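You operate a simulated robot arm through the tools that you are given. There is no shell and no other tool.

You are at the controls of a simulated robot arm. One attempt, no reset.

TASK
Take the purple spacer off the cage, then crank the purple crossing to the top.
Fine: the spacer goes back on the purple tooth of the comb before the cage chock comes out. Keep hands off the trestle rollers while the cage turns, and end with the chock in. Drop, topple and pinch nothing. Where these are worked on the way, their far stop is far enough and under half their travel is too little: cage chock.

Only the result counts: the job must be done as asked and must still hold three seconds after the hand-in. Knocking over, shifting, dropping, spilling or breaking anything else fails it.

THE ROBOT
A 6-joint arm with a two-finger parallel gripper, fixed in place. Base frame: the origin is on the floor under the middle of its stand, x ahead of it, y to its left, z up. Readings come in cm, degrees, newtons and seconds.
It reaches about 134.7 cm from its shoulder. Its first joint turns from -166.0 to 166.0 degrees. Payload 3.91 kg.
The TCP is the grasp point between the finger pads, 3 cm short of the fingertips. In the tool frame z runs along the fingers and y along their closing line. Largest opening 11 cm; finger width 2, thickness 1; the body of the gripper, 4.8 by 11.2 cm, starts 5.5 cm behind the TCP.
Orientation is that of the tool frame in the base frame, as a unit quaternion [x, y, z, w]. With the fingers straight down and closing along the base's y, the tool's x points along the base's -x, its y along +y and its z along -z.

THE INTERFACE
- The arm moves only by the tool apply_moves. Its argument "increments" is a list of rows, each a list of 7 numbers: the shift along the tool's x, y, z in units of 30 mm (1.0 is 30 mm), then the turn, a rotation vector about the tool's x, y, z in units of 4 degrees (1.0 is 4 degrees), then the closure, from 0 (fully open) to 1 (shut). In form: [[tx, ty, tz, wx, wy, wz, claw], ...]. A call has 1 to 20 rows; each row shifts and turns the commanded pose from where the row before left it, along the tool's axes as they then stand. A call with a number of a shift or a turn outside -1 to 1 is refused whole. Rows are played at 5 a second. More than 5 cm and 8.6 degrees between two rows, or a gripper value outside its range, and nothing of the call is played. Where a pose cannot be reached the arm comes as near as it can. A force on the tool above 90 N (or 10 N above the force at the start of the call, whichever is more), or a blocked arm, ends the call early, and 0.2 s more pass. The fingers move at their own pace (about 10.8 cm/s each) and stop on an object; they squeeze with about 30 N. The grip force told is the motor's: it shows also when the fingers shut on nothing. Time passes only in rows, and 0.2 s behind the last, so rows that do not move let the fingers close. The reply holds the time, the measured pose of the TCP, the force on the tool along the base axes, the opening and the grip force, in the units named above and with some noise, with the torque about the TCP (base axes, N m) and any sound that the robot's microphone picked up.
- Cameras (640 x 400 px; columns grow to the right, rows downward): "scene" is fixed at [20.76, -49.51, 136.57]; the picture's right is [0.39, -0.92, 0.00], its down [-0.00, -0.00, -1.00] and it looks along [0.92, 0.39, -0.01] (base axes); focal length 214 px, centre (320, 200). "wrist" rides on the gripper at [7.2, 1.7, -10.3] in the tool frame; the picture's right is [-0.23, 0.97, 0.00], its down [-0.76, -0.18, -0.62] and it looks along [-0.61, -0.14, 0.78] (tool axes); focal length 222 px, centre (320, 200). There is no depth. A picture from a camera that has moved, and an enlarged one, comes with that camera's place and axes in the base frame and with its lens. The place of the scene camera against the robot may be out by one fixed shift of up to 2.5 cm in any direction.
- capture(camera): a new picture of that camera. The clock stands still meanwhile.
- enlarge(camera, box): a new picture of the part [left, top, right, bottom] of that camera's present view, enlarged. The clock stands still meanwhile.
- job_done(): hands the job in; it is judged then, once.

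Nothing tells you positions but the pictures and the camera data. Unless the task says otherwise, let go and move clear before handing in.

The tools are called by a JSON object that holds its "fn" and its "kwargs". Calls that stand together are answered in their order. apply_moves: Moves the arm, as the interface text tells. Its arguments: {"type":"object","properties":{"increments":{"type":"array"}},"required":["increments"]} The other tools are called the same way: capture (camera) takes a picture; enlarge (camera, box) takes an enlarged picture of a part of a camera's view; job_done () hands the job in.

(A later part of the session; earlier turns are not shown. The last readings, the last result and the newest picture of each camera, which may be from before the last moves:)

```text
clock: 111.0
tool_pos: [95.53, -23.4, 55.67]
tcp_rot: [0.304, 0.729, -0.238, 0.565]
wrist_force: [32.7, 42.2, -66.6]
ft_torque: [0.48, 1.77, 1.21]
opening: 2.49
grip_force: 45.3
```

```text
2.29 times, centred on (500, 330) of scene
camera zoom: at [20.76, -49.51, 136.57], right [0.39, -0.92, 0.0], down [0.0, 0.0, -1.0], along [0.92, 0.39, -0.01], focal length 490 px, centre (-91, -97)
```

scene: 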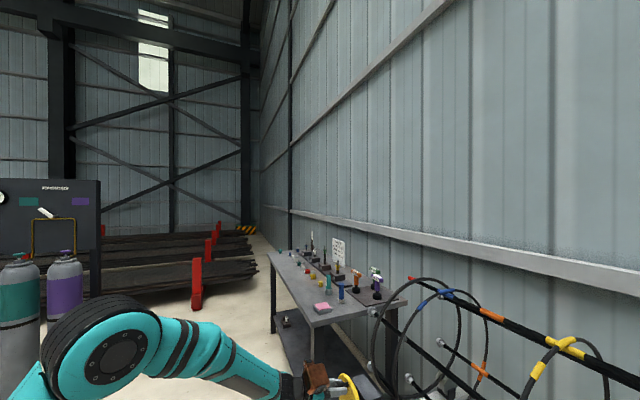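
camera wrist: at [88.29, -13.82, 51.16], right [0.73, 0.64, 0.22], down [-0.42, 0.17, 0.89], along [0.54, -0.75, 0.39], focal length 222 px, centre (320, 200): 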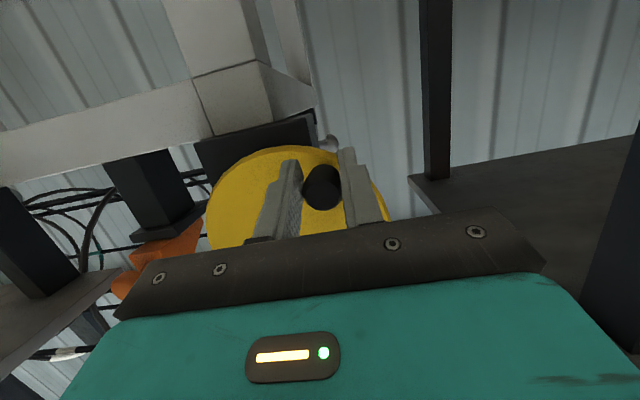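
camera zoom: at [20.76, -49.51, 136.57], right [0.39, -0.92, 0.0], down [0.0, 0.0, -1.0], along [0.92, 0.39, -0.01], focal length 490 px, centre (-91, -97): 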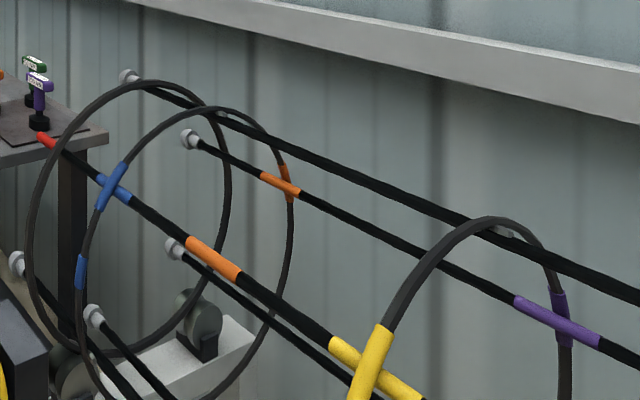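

{"fn": "enlarge", "kwargs": {"camera": "wrist", "box": [220, 90, 420, 250]}}

{"fn": "enlarge", "kwargs": {"camera": "scene", "box": [240, 320, 440, 400]}}

```text
2.50 times, centred on (320, 170) of wrist
camera zoom: at [88.29, -13.82, 51.16], right [0.73, 0.64, 0.22], down [-0.42, 0.17, 0.89], along [0.54, -0.75, 0.39], focal length 555 px, centre (320, 275)
```

zoom: 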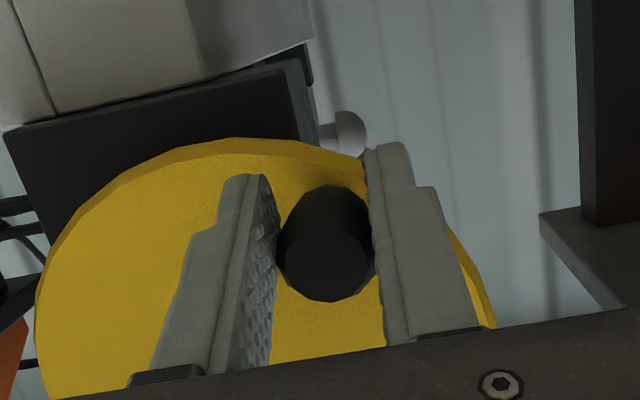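

```text
3.20 times, centred on (340, 360) of scene
camera zoom: at [20.76, -49.51, 136.57], right [0.39, -0.92, 0.0], down [0.0, 0.0, -1.0], along [0.92, 0.39, -0.01], focal length 686 px, centre (256, -312)
```

zoom: 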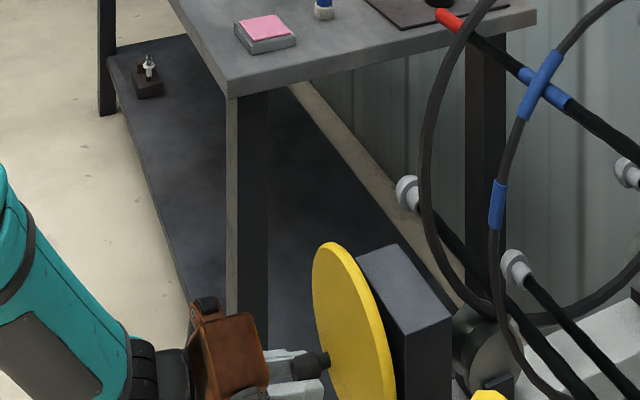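

{"fn": "apply_moves", "kwargs": {"increments": [[0, 0, 0, 0, 0, 0, 1], [0, 0, 0, 0, 0, 0, 1], [0, 0, 0, 0, 0, 0, 1], [0, 0, 0, 0, 0, 0, 1]]}}

```text
clock: 112.0
tool_pos: [95.61, -23.33, 55.73]
tcp_rot: [0.304, 0.729, -0.238, 0.566]
wrist_force: [26.0, 51.1, -61.4]
ft_torque: [0.29, 1.45, 1.58]
opening: 2.52
grip_force: 44.6
```

{"fn": "apply_moves", "kwargs": {"increments": [[0.08, 0.056, 0.018, 0, 0, 0, 1], [0, 0, 0, 0, 0, 0, 1], [0, 0, 0, 0, 0, 0, 1]]}}

```text
clock: 112.8
tool_pos: [95.57, -23.5, 55.82]
tcp_rot: [0.304, 0.727, -0.238, 0.568]
wrist_force: [-2.0, 49.8, -38.6]
ft_torque: [0.24, 0.91, 1.67]
opening: 2.47
grip_force: 44.7
```

Now I understand: measured positions are true while the commanded point had drifted inside the circle. Refit: crank centre near (47.6, 61.95) with radius 7.2, so I'll re-sync the command to that circle.

{"fn": "apply_moves", "kwargs": {"increments": [[0.196, -0.1417, -0.0376, 0, 0, 0, 1], [0.1761, -0.1417, 0.0434, 0, 0, 0, 1], [0, 0, 0, 0, 0, 0, 1]]}}

```text
clock: 113.6
tool_pos: [94.97, -24.3, 55.08]
tcp_rot: [0.307, 0.723, -0.24, 0.57]
wrist_force: [8.9, -26.6, 9.2]
ft_torque: [0.36, -0.4, 1.16]
opening: 2.47
grip_force: 44.7
```

{"fn": "apply_moves", "kwargs": {"increments": [[0.057, -0.2, 0.04, 0, 0, 0, 1], [0.058, -0.2, 0.022, 0, 0, 0, 1], [0, 0, 0, 0, 0, 0, 1]]}}

```text
clock: 114.4
tool_pos: [93.94, -24.75, 54.67]
tcp_rot: [0.304, 0.726, -0.238, 0.569]
wrist_force: [6.9, -8.1, 28.9]
ft_torque: [-0.73, -0.28, 0.19]
opening: 2.37
grip_force: 45.6
```

{"fn": "apply_moves", "kwargs": {"increments": [[0, -0.205, 0, 0, 0, 0, 1], [0, -0.205, 0, 0, 0, 0, 1], [0, 0, 0, 0, 0, 0, 1]]}}

{"fn": "apply_moves", "kwargs": {"increments": [[0, -0.21, 0, 0, 0, 0, 1], [0, -0.21, 0, 0, 0, 0, 1], [0, 0, 0, 0, 0, 0, 1]]}}

```text
clock: 115.2
tool_pos: [93.01, -25.77, 54.25]
tcp_rot: [0.305, 0.728, -0.238, 0.566]
wrist_force: [11.7, -8.2, -10.3]
ft_torque: [0.46, 0.78, -0.16]
opening: 2.44
grip_force: 45.1
```

```text
clock: 116.0
tool_pos: [92.06, -26.52, 54.06]
tcp_rot: [0.305, 0.728, -0.239, 0.565]
wrist_force: [-17.3, 14.0, -41.9]
ft_torque: [0.31, 0.06, 0.04]
opening: 2.4
grip_force: 45.2
```

{"fn": "enlarge", "kwargs": {"camera": "wrist", "box": [220, 90, 420, 250]}}

{"fn": "enlarge", "kwargs": {"camera": "scene", "box": [360, 260, 640, 400]}}

{"fn": "capture", "kwargs": {"camera": "wrist"}}

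```text
2.50 times, centred on (320, 170) of wrist
camera zoom: at [84.94, -16.85, 49.51], right [0.73, 0.64, 0.22], down [-0.42, 0.17, 0.89], along [0.54, -0.75, 0.4], focal length 555 px, centre (320, 275)
```

zoom: 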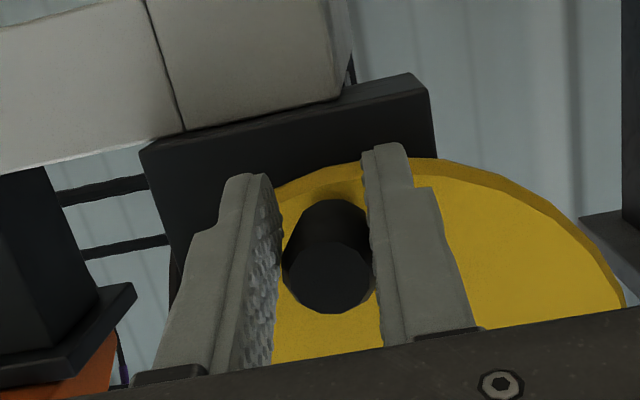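

```text
2.29 times, centred on (500, 330) of scene
camera zoom: at [20.76, -49.51, 136.57], right [0.39, -0.92, 0.0], down [0.0, 0.0, -1.0], along [0.92, 0.39, -0.01], focal length 490 px, centre (-91, -97)
```

zoom: 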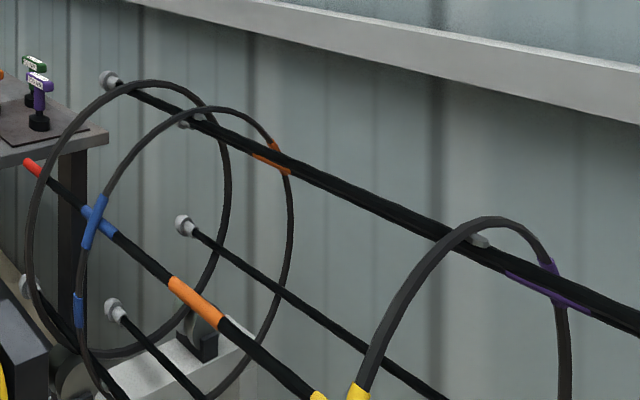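

```text
taken
camera wrist: at [84.94, -16.85, 49.51], right [0.73, 0.64, 0.22], down [-0.42, 0.17, 0.89], along [0.54, -0.75, 0.4], focal length 222 px, centre (320, 200)
```

wrist: 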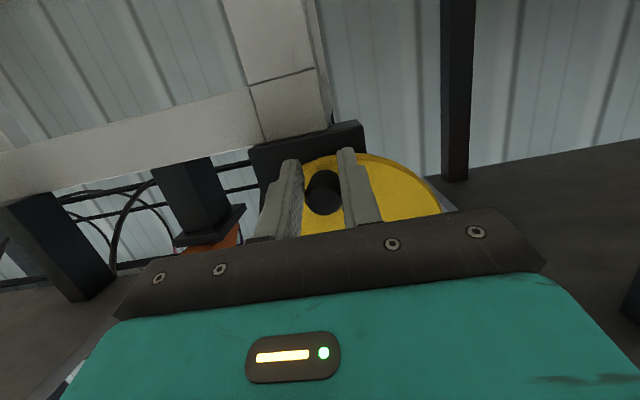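

The cage is half-way there (next bar now on top). The knob has crept in the fingers, so I'll open slightly, re-centre on it, and grip again.

{"fn": "apply_moves", "kwargs": {"increments": [[0, 0, 0, 0, 0, 0, 0.74], [0, 0, 0, 0, 0, 0, 0.71], [0, 0, 0, 0, 0, 0, 0.71]]}}

{"fn": "enlarge", "kwargs": {"camera": "wrist", "box": [220, 90, 420, 250]}}

{"fn": "enlarge", "kwargs": {"camera": "scene", "box": [360, 260, 640, 400]}}

```text
clock: 116.8
tool_pos: [92.25, -26.83, 54.51]
tcp_rot: [0.305, 0.725, -0.239, 0.569]
wrist_force: [-0.2, 0.3, -0.4]
ft_torque: [0.02, 0.01, -0.03]
opening: 3.19
grip_force: 0.1
```

```text
2.50 times, centred on (320, 170) of wrist
camera zoom: at [85.13, -17.01, 49.9], right [0.73, 0.64, 0.22], down [-0.42, 0.18, 0.89], along [0.53, -0.75, 0.4], focal length 555 px, centre (320, 275)
```

zoom: 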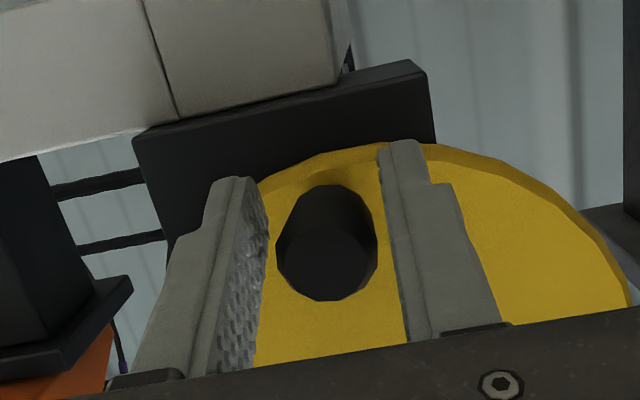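

```text
2.29 times, centred on (500, 330) of scene
camera zoom: at [20.76, -49.51, 136.57], right [0.39, -0.92, 0.0], down [0.0, 0.0, -1.0], along [0.92, 0.39, -0.01], focal length 490 px, centre (-91, -97)
```

zoom: 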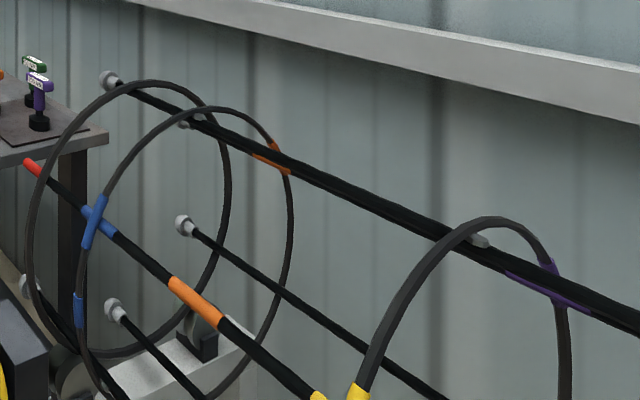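

{"fn": "apply_moves", "kwargs": {"increments": [[-0.15, -0.01, 0, 0, 0, 0, 0.71], [-0.15, 0, 0, 0, 0, 0, 0.71], [0, 0, 0, 0, 0, 0, 0.71]]}}

{"fn": "enlarge", "kwargs": {"camera": "wrist", "box": [220, 90, 420, 250]}}

```text
clock: 117.6
tool_pos: [92.22, -26.68, 55.11]
tcp_rot: [0.306, 0.726, -0.239, 0.567]
wrist_force: [0.0, -0.3, -0.1]
ft_torque: [0.06, -0.01, -0.01]
opening: 3.16
grip_force: 0.1
```

```text
2.50 times, centred on (320, 170) of wrist
camera zoom: at [85.23, -17.0, 50.6], right [0.73, 0.64, 0.22], down [-0.42, 0.18, 0.89], along [0.53, -0.75, 0.4], focal length 555 px, centre (320, 275)
```

zoom: 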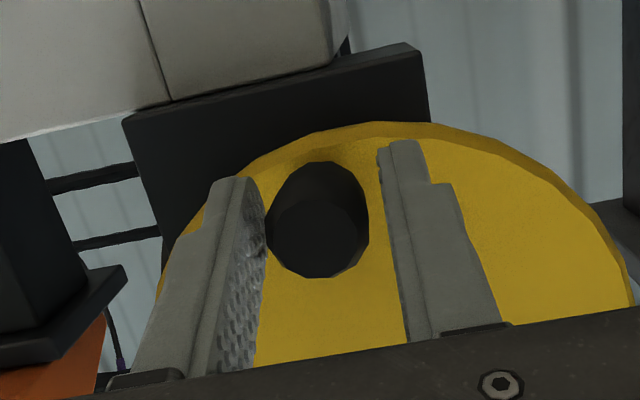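

Re-centred exactly as at the start. Closing and carrying on around the left side of the crank circle.

{"fn": "apply_moves", "kwargs": {"increments": [[0, 0, 0, 0, 0, 0, 0.76], [0, 0, 0, 0, 0, 0, 1], [0, 0, 0, 0, 0, 0, 1]]}}

{"fn": "apply_moves", "kwargs": {"increments": [[-0.0449, -0.3317, -0.0111, 0, 0, 0, 1], [-0.0895, -0.322, -0.0221, 0, 0, 0, 1], [0, 0, 0, 0, 0, 0, 1]]}}

```text
clock: 118.4
tool_pos: [92.37, -26.72, 55.2]
tcp_rot: [0.304, 0.726, -0.238, 0.569]
wrist_force: [-5.6, -2.4, 0.2]
ft_torque: [0.12, -0.2, 1.1]
opening: 2.48
grip_force: 45.2
```

```text
clock: 119.2
tool_pos: [90.93, -28.08, 55.65]
tcp_rot: [0.303, 0.727, -0.238, 0.569]
wrist_force: [6.1, 7.7, -1.7]
ft_torque: [-0.16, 0.75, 1.29]
opening: 2.42
grip_force: 44.7
```

{"fn": "apply_moves", "kwargs": {"increments": [[-0.1322, -0.3057, -0.0326, 0, 0, 0, 1], [-0.1719, -0.284, -0.0424, 0, 0, 0, 1], [0, 0, 0, 0, 0, 0, 1]]}}

{"fn": "apply_moves", "kwargs": {"increments": [[-0.2088, -0.2567, -0.0515, 0, 0, 0, 1], [-0.2411, -0.224, -0.0595, 0, 0, 0, 1], [0, 0, 0, 0, 0, 0, 1]]}}

{"fn": "enlarge", "kwargs": {"camera": "wrist", "box": [220, 90, 420, 250]}}

```text
clock: 120.0
tool_pos: [89.59, -29.46, 56.84]
tcp_rot: [0.305, 0.725, -0.238, 0.569]
wrist_force: [-10.5, 8.4, 9.0]
ft_torque: [0.18, -0.39, 1.06]
opening: 2.51
grip_force: 44.8
```

```text
clock: 120.8
tool_pos: [88.67, -30.48, 58.06]
tcp_rot: [0.304, 0.727, -0.238, 0.568]
wrist_force: [2.0, 14.4, -3.7]
ft_torque: [0.55, 1.4, 1.3]
opening: 2.4
grip_force: 44.6
```

```text
2.50 times, centred on (320, 170) of wrist
camera zoom: at [81.54, -20.74, 53.48], right [0.73, 0.64, 0.22], down [-0.42, 0.18, 0.89], along [0.53, -0.74, 0.4], focal length 555 px, centre (320, 275)
```

zoom: 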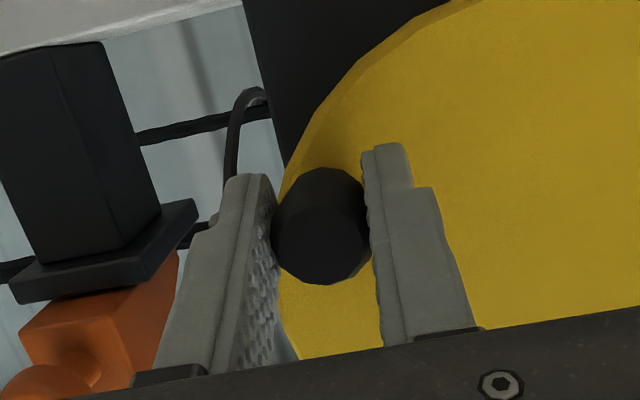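

{"fn": "apply_moves", "kwargs": {"increments": [[-0.2692, -0.187, -0.0664, 0, 0, 0, 1], [-0.2918, -0.147, -0.072, 0, 0, 0, 1], [0, 0, 0, 0, 0, 0, 1]]}}

{"fn": "apply_moves", "kwargs": {"increments": [[-0.3087, -0.1033, -0.0761, 0, 0, 0, 1], [-0.3196, -0.0583, -0.0788, 0, 0, 0, 1], [0, 0, 0, 0, 0, 0, 1]]}}

{"fn": "capture", "kwargs": {"camera": "wrist"}}

{"fn": "enlarge", "kwargs": {"camera": "scene", "box": [360, 260, 640, 400]}}

```text
clock: 121.6
tool_pos: [87.93, -31.06, 60.19]
tcp_rot: [0.305, 0.725, -0.239, 0.57]
wrist_force: [19.1, 6.3, 13.6]
ft_torque: [-0.39, -0.99, 1.5]
opening: 2.5
grip_force: 44.7
```

```text
clock: 122.4
tool_pos: [87.74, -31.31, 61.7]
tcp_rot: [0.303, 0.727, -0.237, 0.568]
wrist_force: [45.5, 15.6, -2.2]
ft_torque: [-0.26, 0.21, 0.68]
opening: 2.37
grip_force: 45.3
```

```text
taken
camera wrist: at [80.63, -21.57, 57.17], right [0.73, 0.65, 0.22], down [-0.42, 0.18, 0.89], along [0.54, -0.74, 0.4], focal length 222 px, centre (320, 200)
```

wrist: 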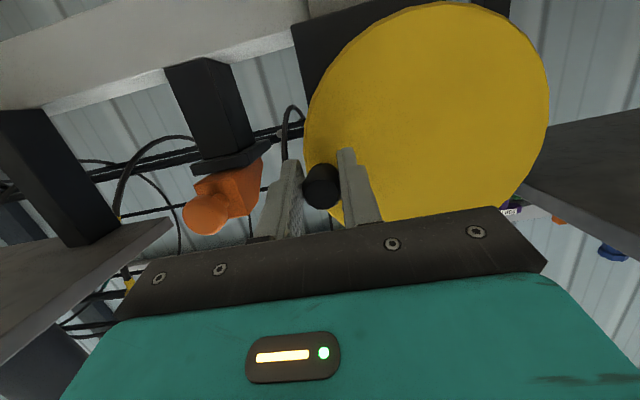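

```text
2.29 times, centred on (500, 330) of scene
camera zoom: at [20.76, -49.51, 136.57], right [0.39, -0.92, 0.0], down [0.0, 0.0, -1.0], along [0.92, 0.39, -0.01], focal length 490 px, centre (-91, -97)
```

zoom: 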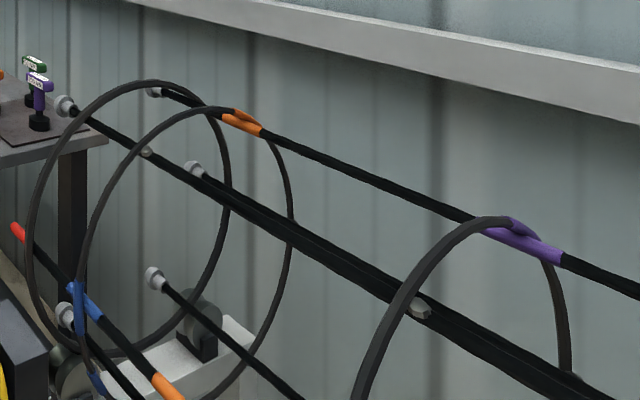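

Purple is nearing the top. A side load shows I'm about 3 mm outside the circle, so I'll correct as I go up.

{"fn": "apply_moves", "kwargs": {"increments": [[0, 0.06, 0.015, 0, 0, 0, 1], [-0.3245, 0.02, -0.075, 0, 0, 0, 1], [0, 0, 0, 0, 0, 0, 1]]}}

{"fn": "apply_moves", "kwargs": {"increments": [[-0.3229, 0.045, -0.0796, 0, 0, 0, 1], [-0.3151, 0.081, -0.0777, 0, 0, 0, 1], [0, 0, 0, 0, 0, 0, 1]]}}

```text
clock: 123.2
tool_pos: [87.88, -31.06, 62.69]
tcp_rot: [0.304, 0.727, -0.238, 0.568]
wrist_force: [15.0, 31.9, -7.2]
ft_torque: [0.21, 0.66, 0.54]
opening: 2.44
grip_force: 45.0
```

```text
clock: 124.0
tool_pos: [88.19, -30.73, 64.62]
tcp_rot: [0.303, 0.727, -0.238, 0.568]
wrist_force: [27.8, 41.8, -24.4]
ft_torque: [0.11, 0.43, 1.66]
opening: 2.44
grip_force: 44.1
```

{"fn": "apply_moves", "kwargs": {"increments": [[-0.2, 0.16, -0.05, 0, 0, 0, 1], [-0.2, 0.16, -0.05, 0, 0, 0, 1], [0, 0, 0, 0, 0, 0, 1]]}}

{"fn": "enlarge", "kwargs": {"camera": "wrist", "box": [220, 90, 420, 250]}}

```text
clock: 124.8
tool_pos: [88.66, -30.3, 65.87]
tcp_rot: [0.304, 0.727, -0.238, 0.568]
wrist_force: [28.1, 22.7, -26.3]
ft_torque: [0.29, 0.41, 1.69]
opening: 2.39
grip_force: 45.1
```

```text
2.50 times, centred on (320, 170) of wrist
camera zoom: at [81.6, -20.69, 61.29], right [0.73, 0.64, 0.22], down [-0.42, 0.18, 0.89], along [0.53, -0.75, 0.4], focal length 555 px, centre (320, 275)
```

zoom: 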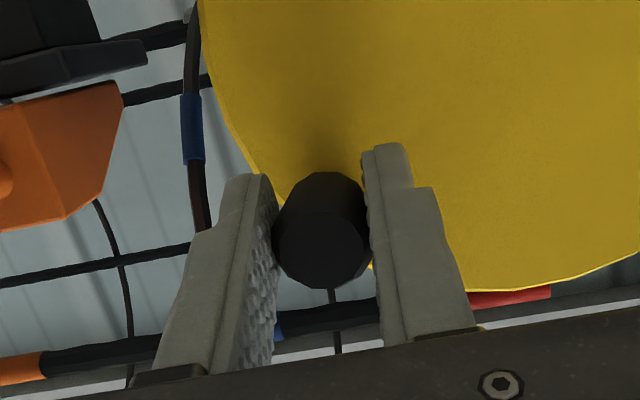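

{"fn": "apply_moves", "kwargs": {"increments": [[-0.097, 0.175, -0.024, 0, 0, 0, 1], [-0.097, 0.175, -0.024, 0, 0, 0, 1], [0, 0, 0, 0, 0, 0, 1]]}}

{"fn": "enlarge", "kwargs": {"camera": "scene", "box": [360, 260, 640, 400]}}

```text
clock: 125.6
tool_pos: [89.3, -29.91, 66.96]
tcp_rot: [0.306, 0.724, -0.239, 0.57]
wrist_force: [-27.5, -10.5, 15.8]
ft_torque: [-0.49, 0.12, 0.64]
opening: 2.45
grip_force: 45.3
```

```text
2.29 times, centred on (500, 330) of scene
camera zoom: at [20.76, -49.51, 136.57], right [0.39, -0.92, 0.0], down [0.0, 0.0, -1.0], along [0.92, 0.39, -0.01], focal length 490 px, centre (-91, -97)
```

zoom: 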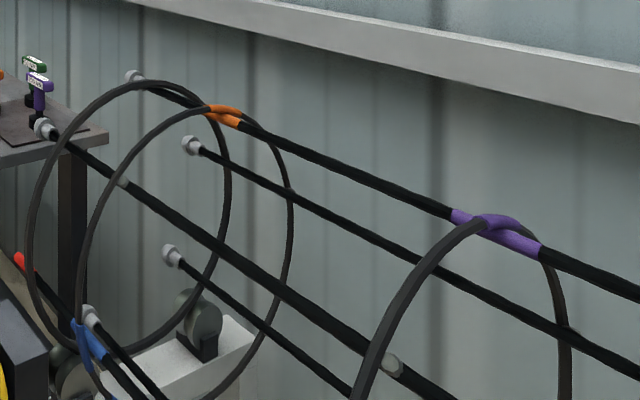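

{"fn": "apply_moves", "kwargs": {"increments": [[-0.19, 0.195, -0.047, 0, 0, 0, 1], [-0.19, 0.195, -0.047, 0, 0, 0, 1], [0, 0, 0, 0, 0, 0, 1]]}}

```text
clock: 126.4
tool_pos: [90.29, -28.88, 67.74]
tcp_rot: [0.303, 0.727, -0.237, 0.569]
wrist_force: [14.3, -12.4, 10.7]
ft_torque: [-0.24, -0.82, 1.39]
opening: 2.52
grip_force: 45.0
```

{"fn": "apply_moves", "kwargs": {"increments": [[-0.13, 0.18, -0.02, 0, 0, 0, 1], [-0.115, 0.19, -0.02, 0, 0, 0, 1], [-0.1, 0.195, -0.02, 0, 0, 0, 1], [0, 0, 0, 0, 0, 0, 1]]}}

{"fn": "enlarge", "kwargs": {"camera": "scene", "box": [360, 260, 640, 400]}}

```text
clock: 127.4
tool_pos: [91.56, -27.68, 68.58]
tcp_rot: [0.304, 0.726, -0.239, 0.568]
wrist_force: [-8.0, -2.8, -9.7]
ft_torque: [-0.05, 0.83, 0.97]
opening: 2.39
grip_force: 45.0
```

```text
2.29 times, centred on (500, 330) of scene
camera zoom: at [20.76, -49.51, 136.57], right [0.39, -0.92, 0.0], down [0.0, 0.0, -1.0], along [0.92, 0.39, -0.01], focal length 490 px, centre (-91, -97)
```

zoom: 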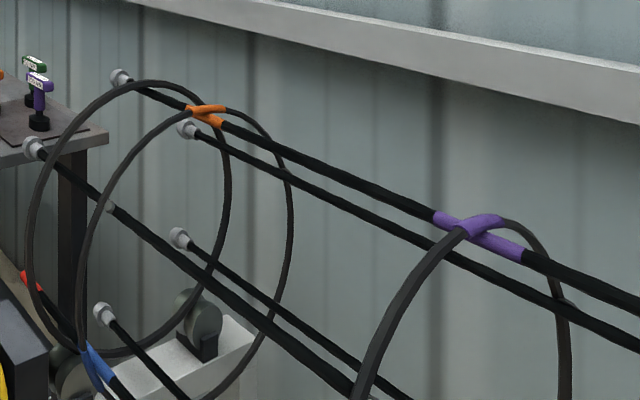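

The crank is about 15° short of a full turn and purple is within about 5° of the top. Finishing the full turn.

{"fn": "apply_moves", "kwargs": {"increments": [[-0.06, 0.19, -0.015, 0, 0, 0, 1], [-0.04, 0.19, -0.01, 0, 0, 0, 1], [-0.015, 0.17, -0.004, 0, 0, 0, 1], [0, 0, 0, 0, 0, 0, 1]]}}

{"fn": "enlarge", "kwargs": {"camera": "scene", "box": [360, 260, 640, 400]}}

{"fn": "capture", "kwargs": {"camera": "wrist"}}

```text
clock: 128.4
tool_pos: [92.76, -26.45, 69.13]
tcp_rot: [0.304, 0.726, -0.238, 0.569]
wrist_force: [-8.3, 9.8, 7.0]
ft_torque: [-0.06, -0.07, 1.08]
opening: 2.48
grip_force: 44.9
```

```text
2.29 times, centred on (500, 330) of scene
camera zoom: at [20.76, -49.51, 136.57], right [0.39, -0.92, 0.0], down [0.0, 0.0, -1.0], along [0.92, 0.39, -0.01], focal length 490 px, centre (-91, -97)
```

zoom: 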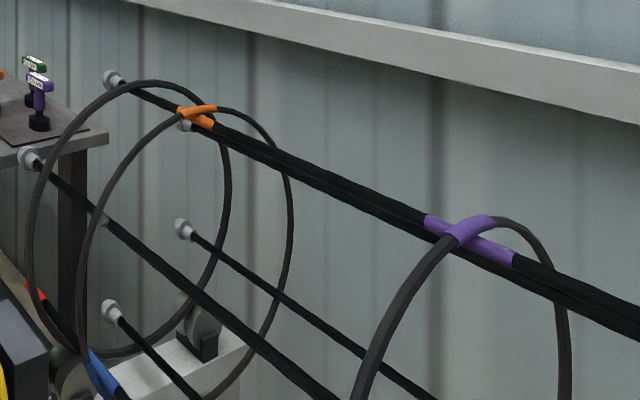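

```text
taken
camera wrist: at [85.66, -16.78, 64.56], right [0.73, 0.64, 0.22], down [-0.42, 0.18, 0.89], along [0.53, -0.74, 0.4], focal length 222 px, centre (320, 200)
```

wrist: 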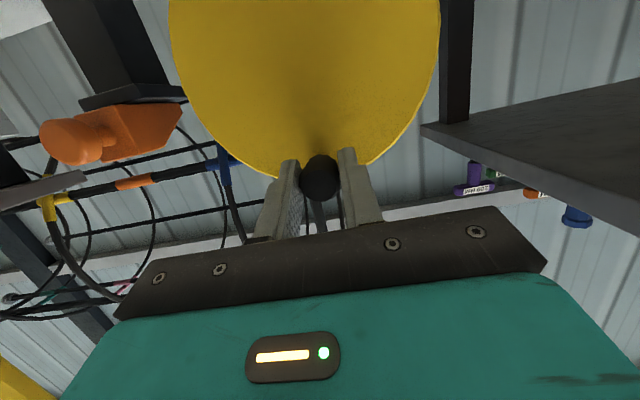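

One full crank turn is done and the picture matches the start, with purple now where yellow was. I'll release the handle, back away, and verify the top position from the wrist camera.

{"fn": "apply_moves", "kwargs": {"increments": [[0, 0, 0, 0, 0, 0, 0.74], [0, 0, 0, 0, 0, 0, 0.7], [0, 0, 0, 0, 0, 0, 0.6], [0.1, 0, -0.4, 0, 0, 0, 0.55], [0.15, 0, -0.8, 0, 0, 0, 0.5], [0.2, 0, -0.9, 0, 0, 0, 0.5], [0.2, 0, -0.9, 0, 0, 0, 0.5], [0.2, 0, -0.9, 0, 0, 0, 0.5]]}}

{"fn": "enlarge", "kwargs": {"camera": "scene", "box": [360, 260, 640, 400]}}

{"fn": "capture", "kwargs": {"camera": "wrist"}}

```text
clock: 130.2
tool_pos: [84.24, -18.01, 69.39]
tcp_rot: [0.305, 0.726, -0.239, 0.568]
wrist_force: [0.4, 0.4, -0.4]
ft_torque: [-0.02, 0.0, -0.01]
opening: 5.5
grip_force: 0.0
```

```text
2.29 times, centred on (500, 330) of scene
camera zoom: at [20.76, -49.51, 136.57], right [0.39, -0.92, 0.0], down [0.0, 0.0, -1.0], along [0.92, 0.39, -0.01], focal length 490 px, centre (-91, -97)
```

zoom: 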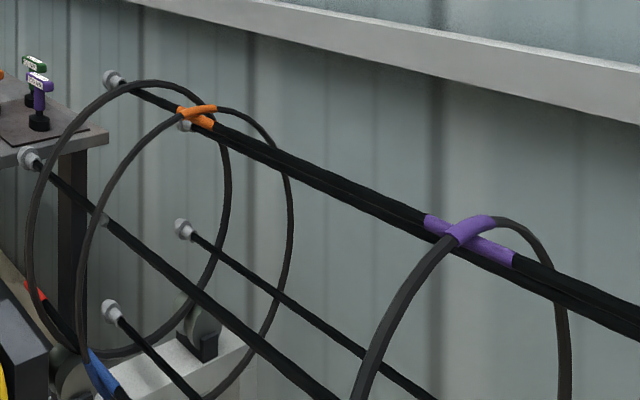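

```text
taken
camera wrist: at [77.22, -8.43, 64.96], right [0.73, 0.64, 0.22], down [-0.42, 0.18, 0.89], along [0.53, -0.75, 0.4], focal length 222 px, centre (320, 200)
```

wrist: 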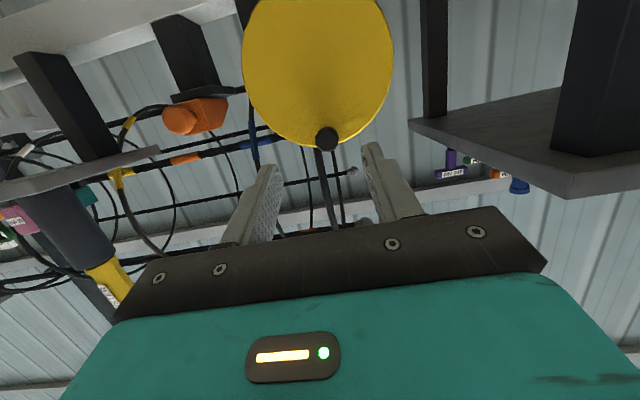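

The cage holds still. I'll rise and move along to look level at the cage, to check that the neighbouring bars are symmetric about the purple bar.

{"fn": "apply_moves", "kwargs": {"increments": [[-0.5, 0, -0.5, 0, 0, 0, 0.3], [-0.96, 0, -0.24, 0, 0, 0, 0], [-0.96, 0, -0.24, 0, 0, 0, 0], [-0.96, 0, -0.24, 0, 0, 0, 0], [-0.96, 0, -0.24, 0, 0, 0, 0], [-0.96, 0, -0.24, 0, 0, 0, 0], [-0.96, 0, -0.24, 0, 0, 0, 0], [-0.96, 0, -0.24, 0, 0, 0, 0], [-0.96, 0, -0.24, 0, 0, 0, 0], [0, 0, 0, 0, 1, 0, 0], [0, 0, 0, 0, 1, 0, 0], [0, 0, 0, 0, 1, 0, 0], [0, 0, 0, 0, 1, 0, 0]]}}

{"fn": "apply_moves", "kwargs": {"increments": [[0, -1, 0, 0, 0, 0, 0], [0, -1, 0, 0, 0, 0, 0], [0, -1, 0, 0, 0, 0, 0], [0, -1, 0, 0, 0, 0, 0], [0, -1, 0, 0, 0, 0, 0], [0, -1, 0, 0, 0, 0, 0], [0, -1, 0, 0, 0, 0, 0], [0, -1, 0, 0, 0, 0, 0], [0, -1, 0, 0, 0, 0, 0], [0, -1, 0, 0, 0, 0, 0], [0, -1, 0, 0, 0, 0, 0], [0, -1, 0, 0, 0, 0, 0], [0, -1, 0, 0, 0, 0, 0], [0, -1, 0, 0, 0, 0, 0]]}}

{"fn": "capture", "kwargs": {"camera": "wrist"}}

```text
clock: 133.0
tool_pos: [83.63, -17.22, 94.93]
tcp_rot: [0.335, 0.798, -0.194, 0.461]
wrist_force: [0.0, -0.8, -0.2]
ft_torque: [0.02, 0.01, 0.01]
opening: 11.0
grip_force: 0.0
```

```text
clock: 136.0
tool_pos: [53.71, -46.61, 94.79]
tcp_rot: [0.334, 0.799, -0.193, 0.462]
wrist_force: [0.1, 0.4, -0.2]
ft_torque: [-0.02, -0.01, 0.0]
opening: 11.0
grip_force: 0.1
```

```text
taken
camera wrist: at [46.14, -36.4, 93.71], right [0.77, 0.6, 0.2], down [-0.24, -0.01, 0.97], along [0.59, -0.8, 0.14], focal length 222 px, centre (320, 200)
```

wrist: 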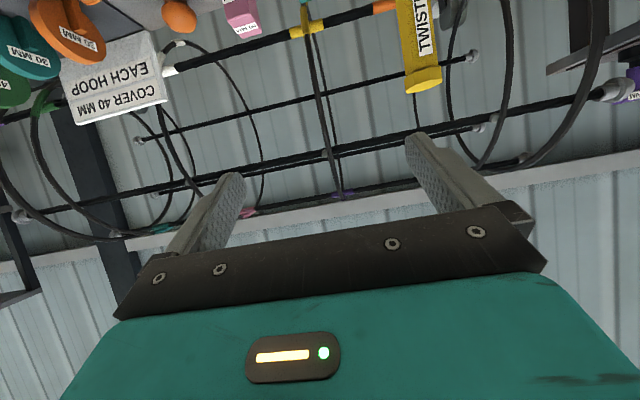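

{"fn": "enlarge", "kwargs": {"camera": "wrist", "box": [230, 0, 430, 220]}}

{"fn": "enlarge", "kwargs": {"camera": "wrist", "box": [290, 130, 390, 210]}}

```text
1.82 times, centred on (330, 110) of wrist
camera zoom: at [46.14, -36.4, 93.71], right [0.77, 0.6, 0.2], down [-0.24, -0.01, 0.97], along [0.59, -0.8, 0.14], focal length 404 px, centre (302, 364)
```

zoom: 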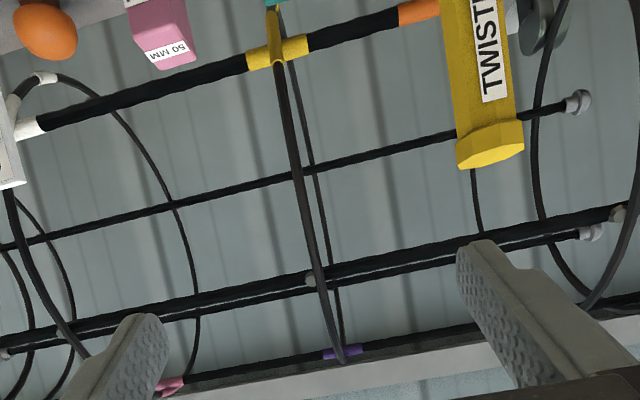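

```text
5.00 times, centred on (340, 170) of wrist
camera zoom: at [46.14, -36.4, 93.71], right [0.77, 0.6, 0.2], down [-0.24, -0.01, 0.97], along [0.59, -0.8, 0.14], focal length 1111 px, centre (220, 350)
```

zoom: 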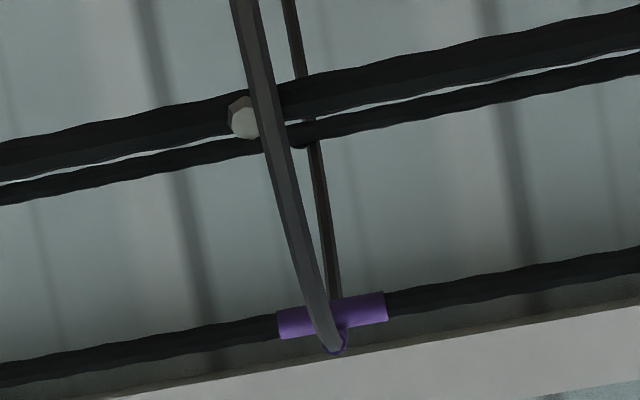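

The two flanking bars sit level with each other to within a couple of millimetres, so the purple crossing is at the top to within about a degree. Now I'll go back and push the chock in.

{"fn": "apply_moves", "kwargs": {"increments": [[0, 1, 0, 0, 0, 0, 0.3], [0, 1, 0, 0, 0, 0, 0.5], [0, 1, 0, 0, 0, 0, 0.5], [0, 1, 0, 0, 0, 0, 0.5], [0, 1, 0, 0, 0, 0, 0.5], [0, 1, 0, 0, 0, 0, 0.5], [0, 1, 0, 0, 0, 0, 0.5], [0, 1, 0, 0, 0, 0, 0.5], [0, 0.38, 0, 0, 0, 0, 0.5], [0.8, 0, 0.7, 0, 0, 0, 0.5], [0.8, 0, 0.7, 0, 0, 0, 0.5], [0.8, 0, 0.7, 0, 0, 0, 0.5], [0.8, 0, 0.7, 0, 0, 0, 0.5], [0.8, 0, 0.7, 0, 0, 0, 0.5], [0.8, 0, 0.7, 0, 0, 0, 0.5], [0.8, 0, 0.7, 0, 0, 0, 0.5], [0.8, 0, 0.6, 0, 0, 0, 0.5]]}}

{"fn": "capture", "kwargs": {"camera": "wrist"}}

{"fn": "enlarge", "kwargs": {"camera": "wrist", "box": [220, 40, 420, 200]}}

```text
clock: 139.6
tool_pos: [74.99, -32.18, 70.16]
tcp_rot: [0.335, 0.798, -0.194, 0.462]
wrist_force: [-0.3, -0.1, -0.5]
ft_torque: [0.01, 0.03, -0.02]
opening: 5.49
grip_force: 0.0
```

```text
taken
camera wrist: at [67.28, -21.99, 69.01], right [0.77, 0.6, 0.2], down [-0.24, -0.01, 0.97], along [0.59, -0.8, 0.14], focal length 222 px, centre (320, 200)
```

wrist: 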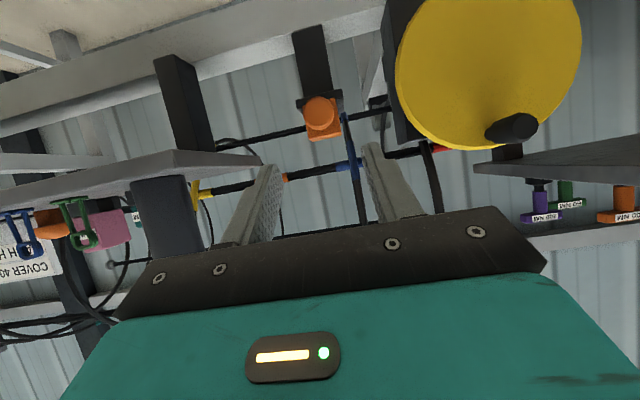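

```text
2.50 times, centred on (320, 120) of wrist
camera zoom: at [67.28, -21.99, 69.01], right [0.77, 0.6, 0.2], down [-0.24, -0.01, 0.97], along [0.59, -0.8, 0.14], focal length 555 px, centre (320, 400)
```

zoom: 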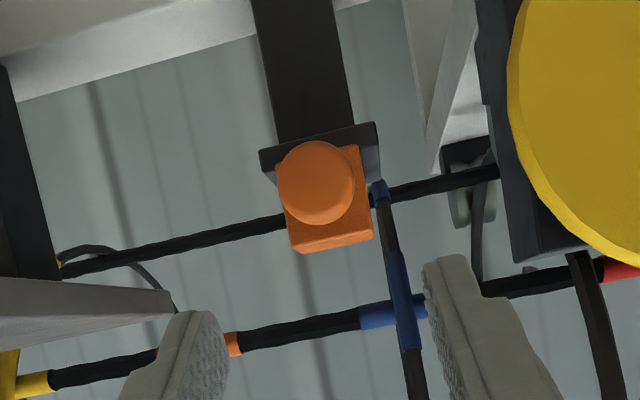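

The knob lines up as before. Advancing to it.

{"fn": "apply_moves", "kwargs": {"increments": [[0.02, -0.01, 0.7, 0, 0, 0, 0.5], [0.02, -0.01, 0.7, 0, 0, 0, 0.5], [0.02, -0.01, 0.7, 0, 0, 0, 0.5], [0.02, -0.01, 0.7, 0, 0, 0, 0.5], [0, 0, 0, 0, 0, 0, 0.5]]}}

{"fn": "enlarge", "kwargs": {"camera": "wrist", "box": [220, 70, 420, 230]}}

```text
clock: 140.8
tool_pos: [79.78, -37.63, 65.57]
tcp_rot: [0.335, 0.799, -0.194, 0.461]
wrist_force: [1.0, 0.4, -0.2]
ft_torque: [0.01, -0.02, 0.0]
opening: 5.48
grip_force: 0.0
```

```text
2.50 times, centred on (320, 150) of wrist
camera zoom: at [72.13, -27.46, 64.43], right [0.77, 0.6, 0.2], down [-0.24, -0.01, 0.97], along [0.59, -0.8, 0.14], focal length 555 px, centre (320, 325)
```

zoom: 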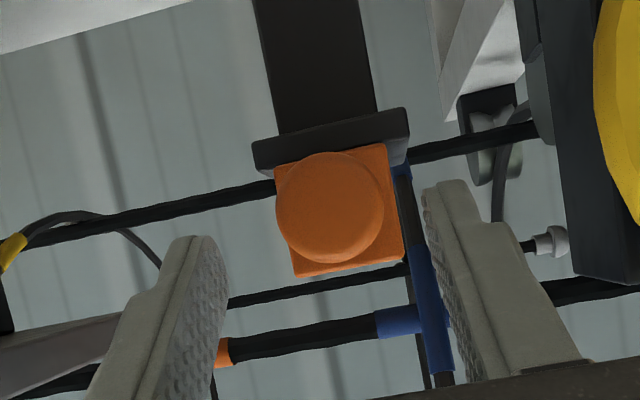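

{"fn": "apply_moves", "kwargs": {"increments": [[-0.03, 0.09, 0.45, 0, 0, 0, 0.5], [0, 0, 0.4, 0, 0, 0, 0.55], [0, 0, 0, 0, 0, 0, 0.6]]}}

{"fn": "enlarge", "kwargs": {"camera": "wrist", "box": [220, 90, 420, 250]}}

```text
clock: 141.6
tool_pos: [81.63, -39.06, 64.62]
tcp_rot: [0.335, 0.798, -0.194, 0.462]
wrist_force: [-0.6, 0.5, 0.3]
ft_torque: [0.01, -0.03, -0.02]
opening: 4.39
grip_force: 0.0
```

```text
2.50 times, centred on (320, 170) of wrist
camera zoom: at [73.88, -28.89, 63.46], right [0.77, 0.6, 0.2], down [-0.24, -0.01, 0.97], along [0.59, -0.8, 0.14], focal length 555 px, centre (320, 275)
```

zoom: 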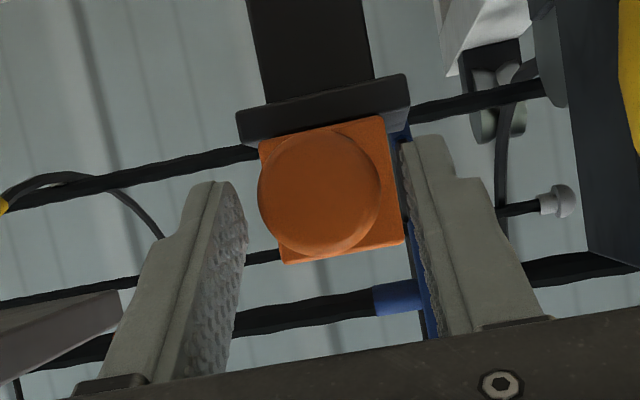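

Centred on the knob. Closing on it.

{"fn": "apply_moves", "kwargs": {"increments": [[0, 0, 0, 0, 0, 0, 0.66], [0, 0, 0, 0, 0, 0, 0.7], [0, 0, 0, 0, 0, 0, 0.74], [0, 0, 0, 0, 0, 0, 1], [0, 0, 0, 0, 0, 0, 1]]}}

```text
clock: 142.8
tool_pos: [81.43, -39.07, 64.63]
tcp_rot: [0.335, 0.798, -0.194, 0.461]
wrist_force: [2.0, 0.3, -0.5]
ft_torque: [0.0, -0.04, 0.0]
opening: 3.1
grip_force: 45.4
```

{"fn": "apply_moves", "kwargs": {"increments": [[-0.083, 0, 0.1445, 0, 0, 0, 1], [-0.083, 0, 0.1445, 0, 0, 0, 1], [0, 0, 0, 0, 0, 0, 1]]}}

{"fn": "apply_moves", "kwargs": {"increments": [[-0.083, 0, 0.1445, 0, 0, 0, 1], [-0.083, 0, 0.1445, 0, 0, 0, 1], [0, 0, 0, 0, 0, 0, 1]]}}

```text
clock: 143.6
tool_pos: [82.3, -39.86, 64.59]
tcp_rot: [0.335, 0.798, -0.194, 0.462]
wrist_force: [-1.3, -0.1, -0.6]
ft_torque: [0.23, 0.14, -0.07]
opening: 3.09
grip_force: 45.0
```

```text
clock: 144.4
tool_pos: [82.95, -40.47, 64.74]
tcp_rot: [0.335, 0.798, -0.194, 0.462]
wrist_force: [1.1, 3.4, 4.5]
ft_torque: [0.04, -0.02, 0.12]
opening: 3.09
grip_force: 45.1
```

{"fn": "apply_moves", "kwargs": {"increments": [[-0.083, 0, 0.1445, 0, 0, 0, 1], [-0.083, 0, 0.1445, 0, 0, 0, 1], [-0.083, 0, 0.1445, 0, 0, 0, 1], [0, 0, 0, 0, 0, 0, 1]]}}

{"fn": "apply_moves", "kwargs": {"increments": [[-0.083, 0, 0.1445, 0, 0, 0, 1], [-0.083, 0, 0.1445, 0, 0, 0, 1], [0, 0, 0, 0, 0, 0, 1]]}}

{"fn": "capture", "kwargs": {"camera": "wrist"}}

```text
clock: 145.4
tool_pos: [83.97, -41.61, 64.63]
tcp_rot: [0.335, 0.798, -0.193, 0.463]
wrist_force: [-0.3, -1.4, 17.3]
ft_torque: [-0.5, -0.4, -0.1]
opening: 3.09
grip_force: 45.0
```

```text
clock: 146.2
tool_pos: [84.64, -42.24, 64.48]
tcp_rot: [0.336, 0.797, -0.195, 0.462]
wrist_force: [-4.9, -5.2, 23.7]
ft_torque: [-0.48, -0.35, -0.15]
opening: 3.12
grip_force: 45.4
```

```text
taken
camera wrist: at [76.99, -31.97, 63.44], right [0.77, 0.6, 0.2], down [-0.24, -0.01, 0.97], along [0.58, -0.8, 0.14], focal length 222 px, centre (320, 200)
```

wrist: 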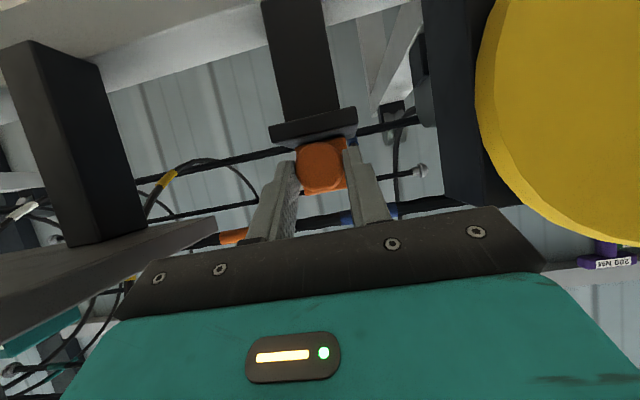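

{"fn": "apply_moves", "kwargs": {"increments": [[-0.043, 0, -0.025, 0, 0, 0, 1], [-0.05, 0, 0.087, 0, 0, 0, 1], [0, 0, 0, 0, 0, 0, 1]]}}

{"fn": "apply_moves", "kwargs": {"increments": [[-0.05, 0, 0.087, 0, 0, 0, 1], [0, 0, 0, 0, 0, 0, 1]]}}

```text
clock: 147.0
tool_pos: [84.78, -42.28, 64.64]
tcp_rot: [0.335, 0.799, -0.193, 0.461]
wrist_force: [-25.6, 4.4, 10.5]
ft_torque: [-0.01, 0.32, -0.38]
opening: 3.08
grip_force: 45.4
```

```text
clock: 147.6
tool_pos: [85.07, -42.62, 64.61]
tcp_rot: [0.335, 0.799, -0.193, 0.46]
wrist_force: [-38.3, 8.8, -4.7]
ft_torque: [0.32, 0.52, -0.52]
opening: 3.1
grip_force: 45.1
```

The chock is home: it met its inner stop at the original position. Easing the load, then releasing.

{"fn": "apply_moves", "kwargs": {"increments": [[0.03, -0.05, -0.05, 0, 0, 0, 1], [0, 0, 0, 0, 0, 0, 1]]}}

{"fn": "apply_moves", "kwargs": {"increments": [[0, 0, 0, 0, 0, 0, 1], [0, 0, 0, 0, 0, 0, 1]]}}

```text
clock: 148.2
tool_pos: [85.01, -42.68, 64.62]
tcp_rot: [0.334, 0.8, -0.192, 0.46]
wrist_force: [-10.5, 2.7, -24.1]
ft_torque: [0.46, 0.49, -0.14]
opening: 3.08
grip_force: 44.9
```

```text
clock: 148.8
tool_pos: [85.02, -42.57, 64.52]
tcp_rot: [0.335, 0.799, -0.193, 0.46]
wrist_force: [-2.9, 5.3, -29.7]
ft_torque: [0.55, 0.56, 0.04]
opening: 3.08
grip_force: 44.6
```

{"fn": "apply_moves", "kwargs": {"increments": [[0.058, 0, 0.033, 0, 0, 0, 1], [0, 0, 0, 0, 0, 0, 1]]}}

{"fn": "apply_moves", "kwargs": {"increments": [[0, 0, 0, 0, 0, 0, 0.7], [0, 0, 0, 0, 0, 0, 0.65], [0, 0, 0, 0, 0, 0, 0.55], [0, 0, -0.3, 0, 0, 0, 0.5], [0, 0, -0.6, 0, 0, 0, 0.5], [0, 0, -0.8, 0, 0, 0, 0.5], [0, 0, -0.8, 0, 0, 0, 0.5], [0, 0, -0.8, 0, 0, 0, 0.5], [0, 0, -0.8, 0, 0, 0, 0.5]]}}

{"fn": "capture", "kwargs": {"camera": "wrist"}}

{"fn": "enlarge", "kwargs": {"camera": "wrist", "box": [220, 20, 420, 180]}}

```text
clock: 149.4
tool_pos: [84.96, -42.62, 64.6]
tcp_rot: [0.335, 0.798, -0.194, 0.461]
wrist_force: [-1.1, 4.6, -12.7]
ft_torque: [0.33, 0.14, -0.01]
opening: 3.08
grip_force: 44.9
```

```text
clock: 151.4
tool_pos: [77.18, -34.85, 70.77]
tcp_rot: [0.336, 0.798, -0.194, 0.46]
wrist_force: [0.4, 0.3, -0.5]
ft_torque: [-0.02, -0.01, 0.0]
opening: 5.5
grip_force: 0.1
```

```text
taken
camera wrist: at [69.51, -24.63, 69.68], right [0.77, 0.6, 0.2], down [-0.24, -0.01, 0.97], along [0.59, -0.8, 0.13], focal length 222 px, centre (320, 200)
```

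wrist: 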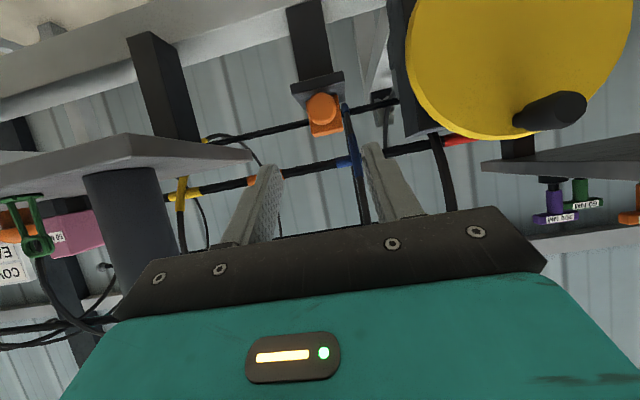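

```text
2.50 times, centred on (320, 100) of wrist
camera zoom: at [69.51, -24.63, 69.68], right [0.77, 0.6, 0.2], down [-0.24, -0.01, 0.97], along [0.59, -0.8, 0.13], focal length 555 px, centre (320, 450)
```

zoom: 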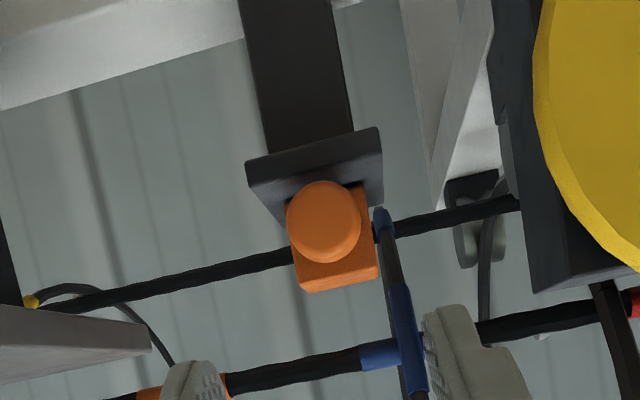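

The chock is back in at its original depth. I'll rise clear and make final checks of the cage, chock, and spacer.

{"fn": "apply_moves", "kwargs": {"increments": [[0, 0, -0.6, 0, 0, 0, 0.3], [-0.8, 0, -0.6, 0, 0, 0, 0.2], [-0.86, 0, -0.5, 0, 0, 0, 0], [-0.86, 0, -0.5, 0, 0, 0, 0], [-0.86, 0, -0.5, 0, 0, 0, 0], [-0.86, 0, -0.5, 0, 0, 0, 0], [-0.86, 0, -0.5, 0, 0, 0, 0], [-0.86, 0, -0.5, 0, 0, 0, 0], [-0.86, 0, -0.5, 0, 0, 0, 0], [0, -1, 0, 0, 0, 0, 0], [0, -1, 0, 0, 0, 0, 0], [0, -1, 0, 0, 0, 0, 0], [0, -1, 0, 0, 0, 0, 0], [0, -1, 0, 0, 0, 0, 0], [0, -1, 0, 0, 0, 0, 0], [0, -1, 0, 0, 0, 0, 0], [0, -1, 0, 0, 0, 0, 0], [0, -0.5, 0, 0, 0, 0, 0]]}}

{"fn": "capture", "kwargs": {"camera": "wrist"}}

{"fn": "enlarge", "kwargs": {"camera": "wrist", "box": [290, 130, 390, 210]}}

{"fn": "enlarge", "kwargs": {"camera": "scene", "box": [360, 260, 640, 400]}}

```text
clock: 155.2
tool_pos: [57.66, -51.25, 95.47]
tcp_rot: [0.335, 0.798, -0.194, 0.463]
wrist_force: [0.0, 0.2, -0.5]
ft_torque: [0.01, 0.01, 0.03]
opening: 11.02
grip_force: 0.0
```

```text
taken
camera wrist: at [50.05, -41.05, 94.3], right [0.77, 0.6, 0.2], down [-0.24, -0.01, 0.97], along [0.59, -0.8, 0.14], focal length 222 px, centre (320, 200)
```

wrist: 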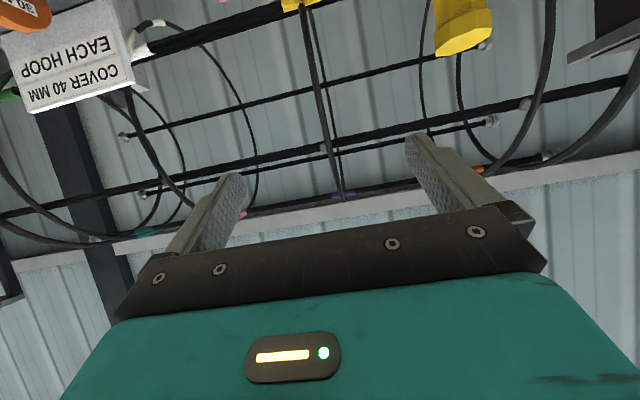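

```text
5.00 times, centred on (340, 170) of wrist
camera zoom: at [50.05, -41.05, 94.3], right [0.77, 0.6, 0.2], down [-0.24, -0.01, 0.97], along [0.59, -0.8, 0.14], focal length 1111 px, centre (220, 350)
```

zoom: 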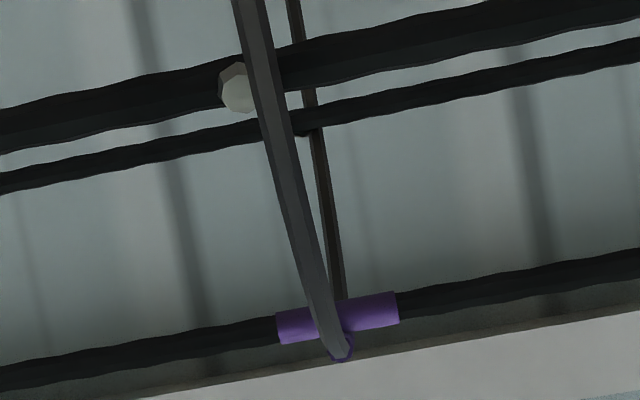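

```text
2.29 times, centred on (500, 330) of scene
camera zoom: at [20.76, -49.51, 136.57], right [0.39, -0.92, 0.0], down [0.0, 0.0, -1.0], along [0.92, 0.39, -0.01], focal length 490 px, centre (-91, -97)
```

zoom: 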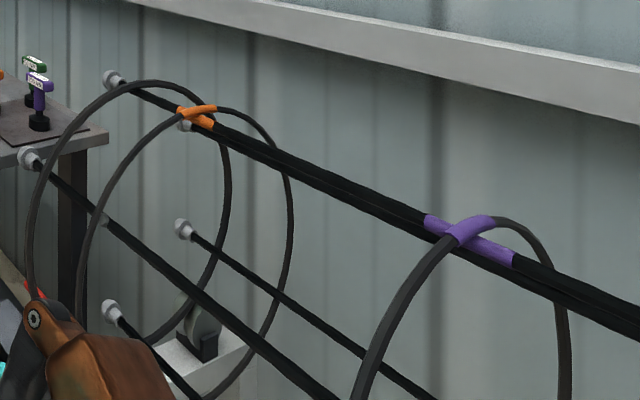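

The flanking bars are level again (91.1 vs 91.2 cm), so purple sits exactly on top. One last look at the comb.

{"fn": "apply_moves", "kwargs": {"increments": [[0.5, 0, -0.8, 0, 1, 0, 0], [0.5, 0, -0.8, 0, 1, 0, 0], [0.4, -0.5, -0.8, 0, 1, 0, 0], [0.4, -1, -0.5, 0, 1, 0, 0], [0, -1, 0, 0, 1, 0, 0], [0, -1, 0, 0, 1, 0, 0], [0, -1, 0, 0, 1, 0, 0], [0, -1, 0, 0, 0, 0, 0], [0, -1, 0, 0, 0, 0, 0], [0, -1, 0, 0, 0, 0, 0], [0, -1, 0, 0, 0, 0, 0], [0, -1, 0, 0, 0, 0, 0], [0, -1, 0, 0, 0, 0, 0], [0, -1, 0, 0, 0, 0, 0], [0, -1, 0, 0, 0, 0, 0]]}}

{"fn": "capture", "kwargs": {"camera": "wrist"}}

{"fn": "enlarge", "kwargs": {"camera": "wrist", "box": [180, 20, 440, 180]}}

```text
clock: 158.4
tool_pos: [23.99, -70.43, 96.08]
tcp_rot: [0.372, 0.887, -0.107, 0.254]
wrist_force: [0.3, 0.0, -0.3]
ft_torque: [0.0, 0.02, 0.02]
opening: 11.0
grip_force: 0.1
```

```text
taken
camera wrist: at [16.96, -60.89, 101.0], right [0.83, 0.55, 0.12], down [0.09, -0.35, 0.93], along [0.55, -0.76, -0.34], focal length 222 px, centre (320, 200)
```

wrist: 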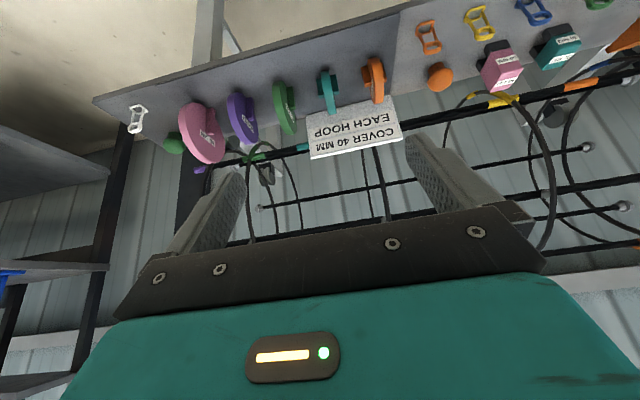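

```text
2.46 times, centred on (310, 100) of wrist
camera zoom: at [16.96, -60.89, 101.0], right [0.83, 0.55, 0.12], down [0.09, -0.35, 0.93], along [0.55, -0.76, -0.34], focal length 547 px, centre (345, 446)
```

zoom: 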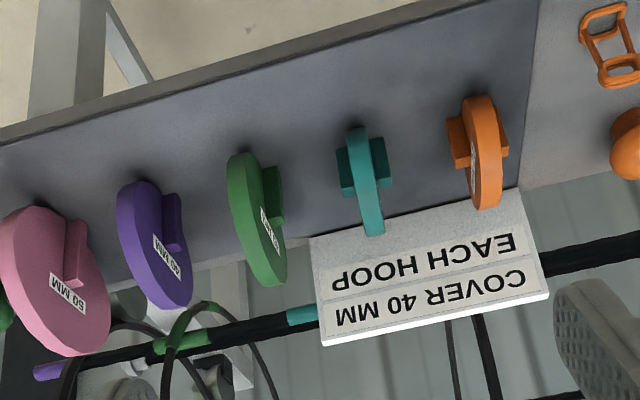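

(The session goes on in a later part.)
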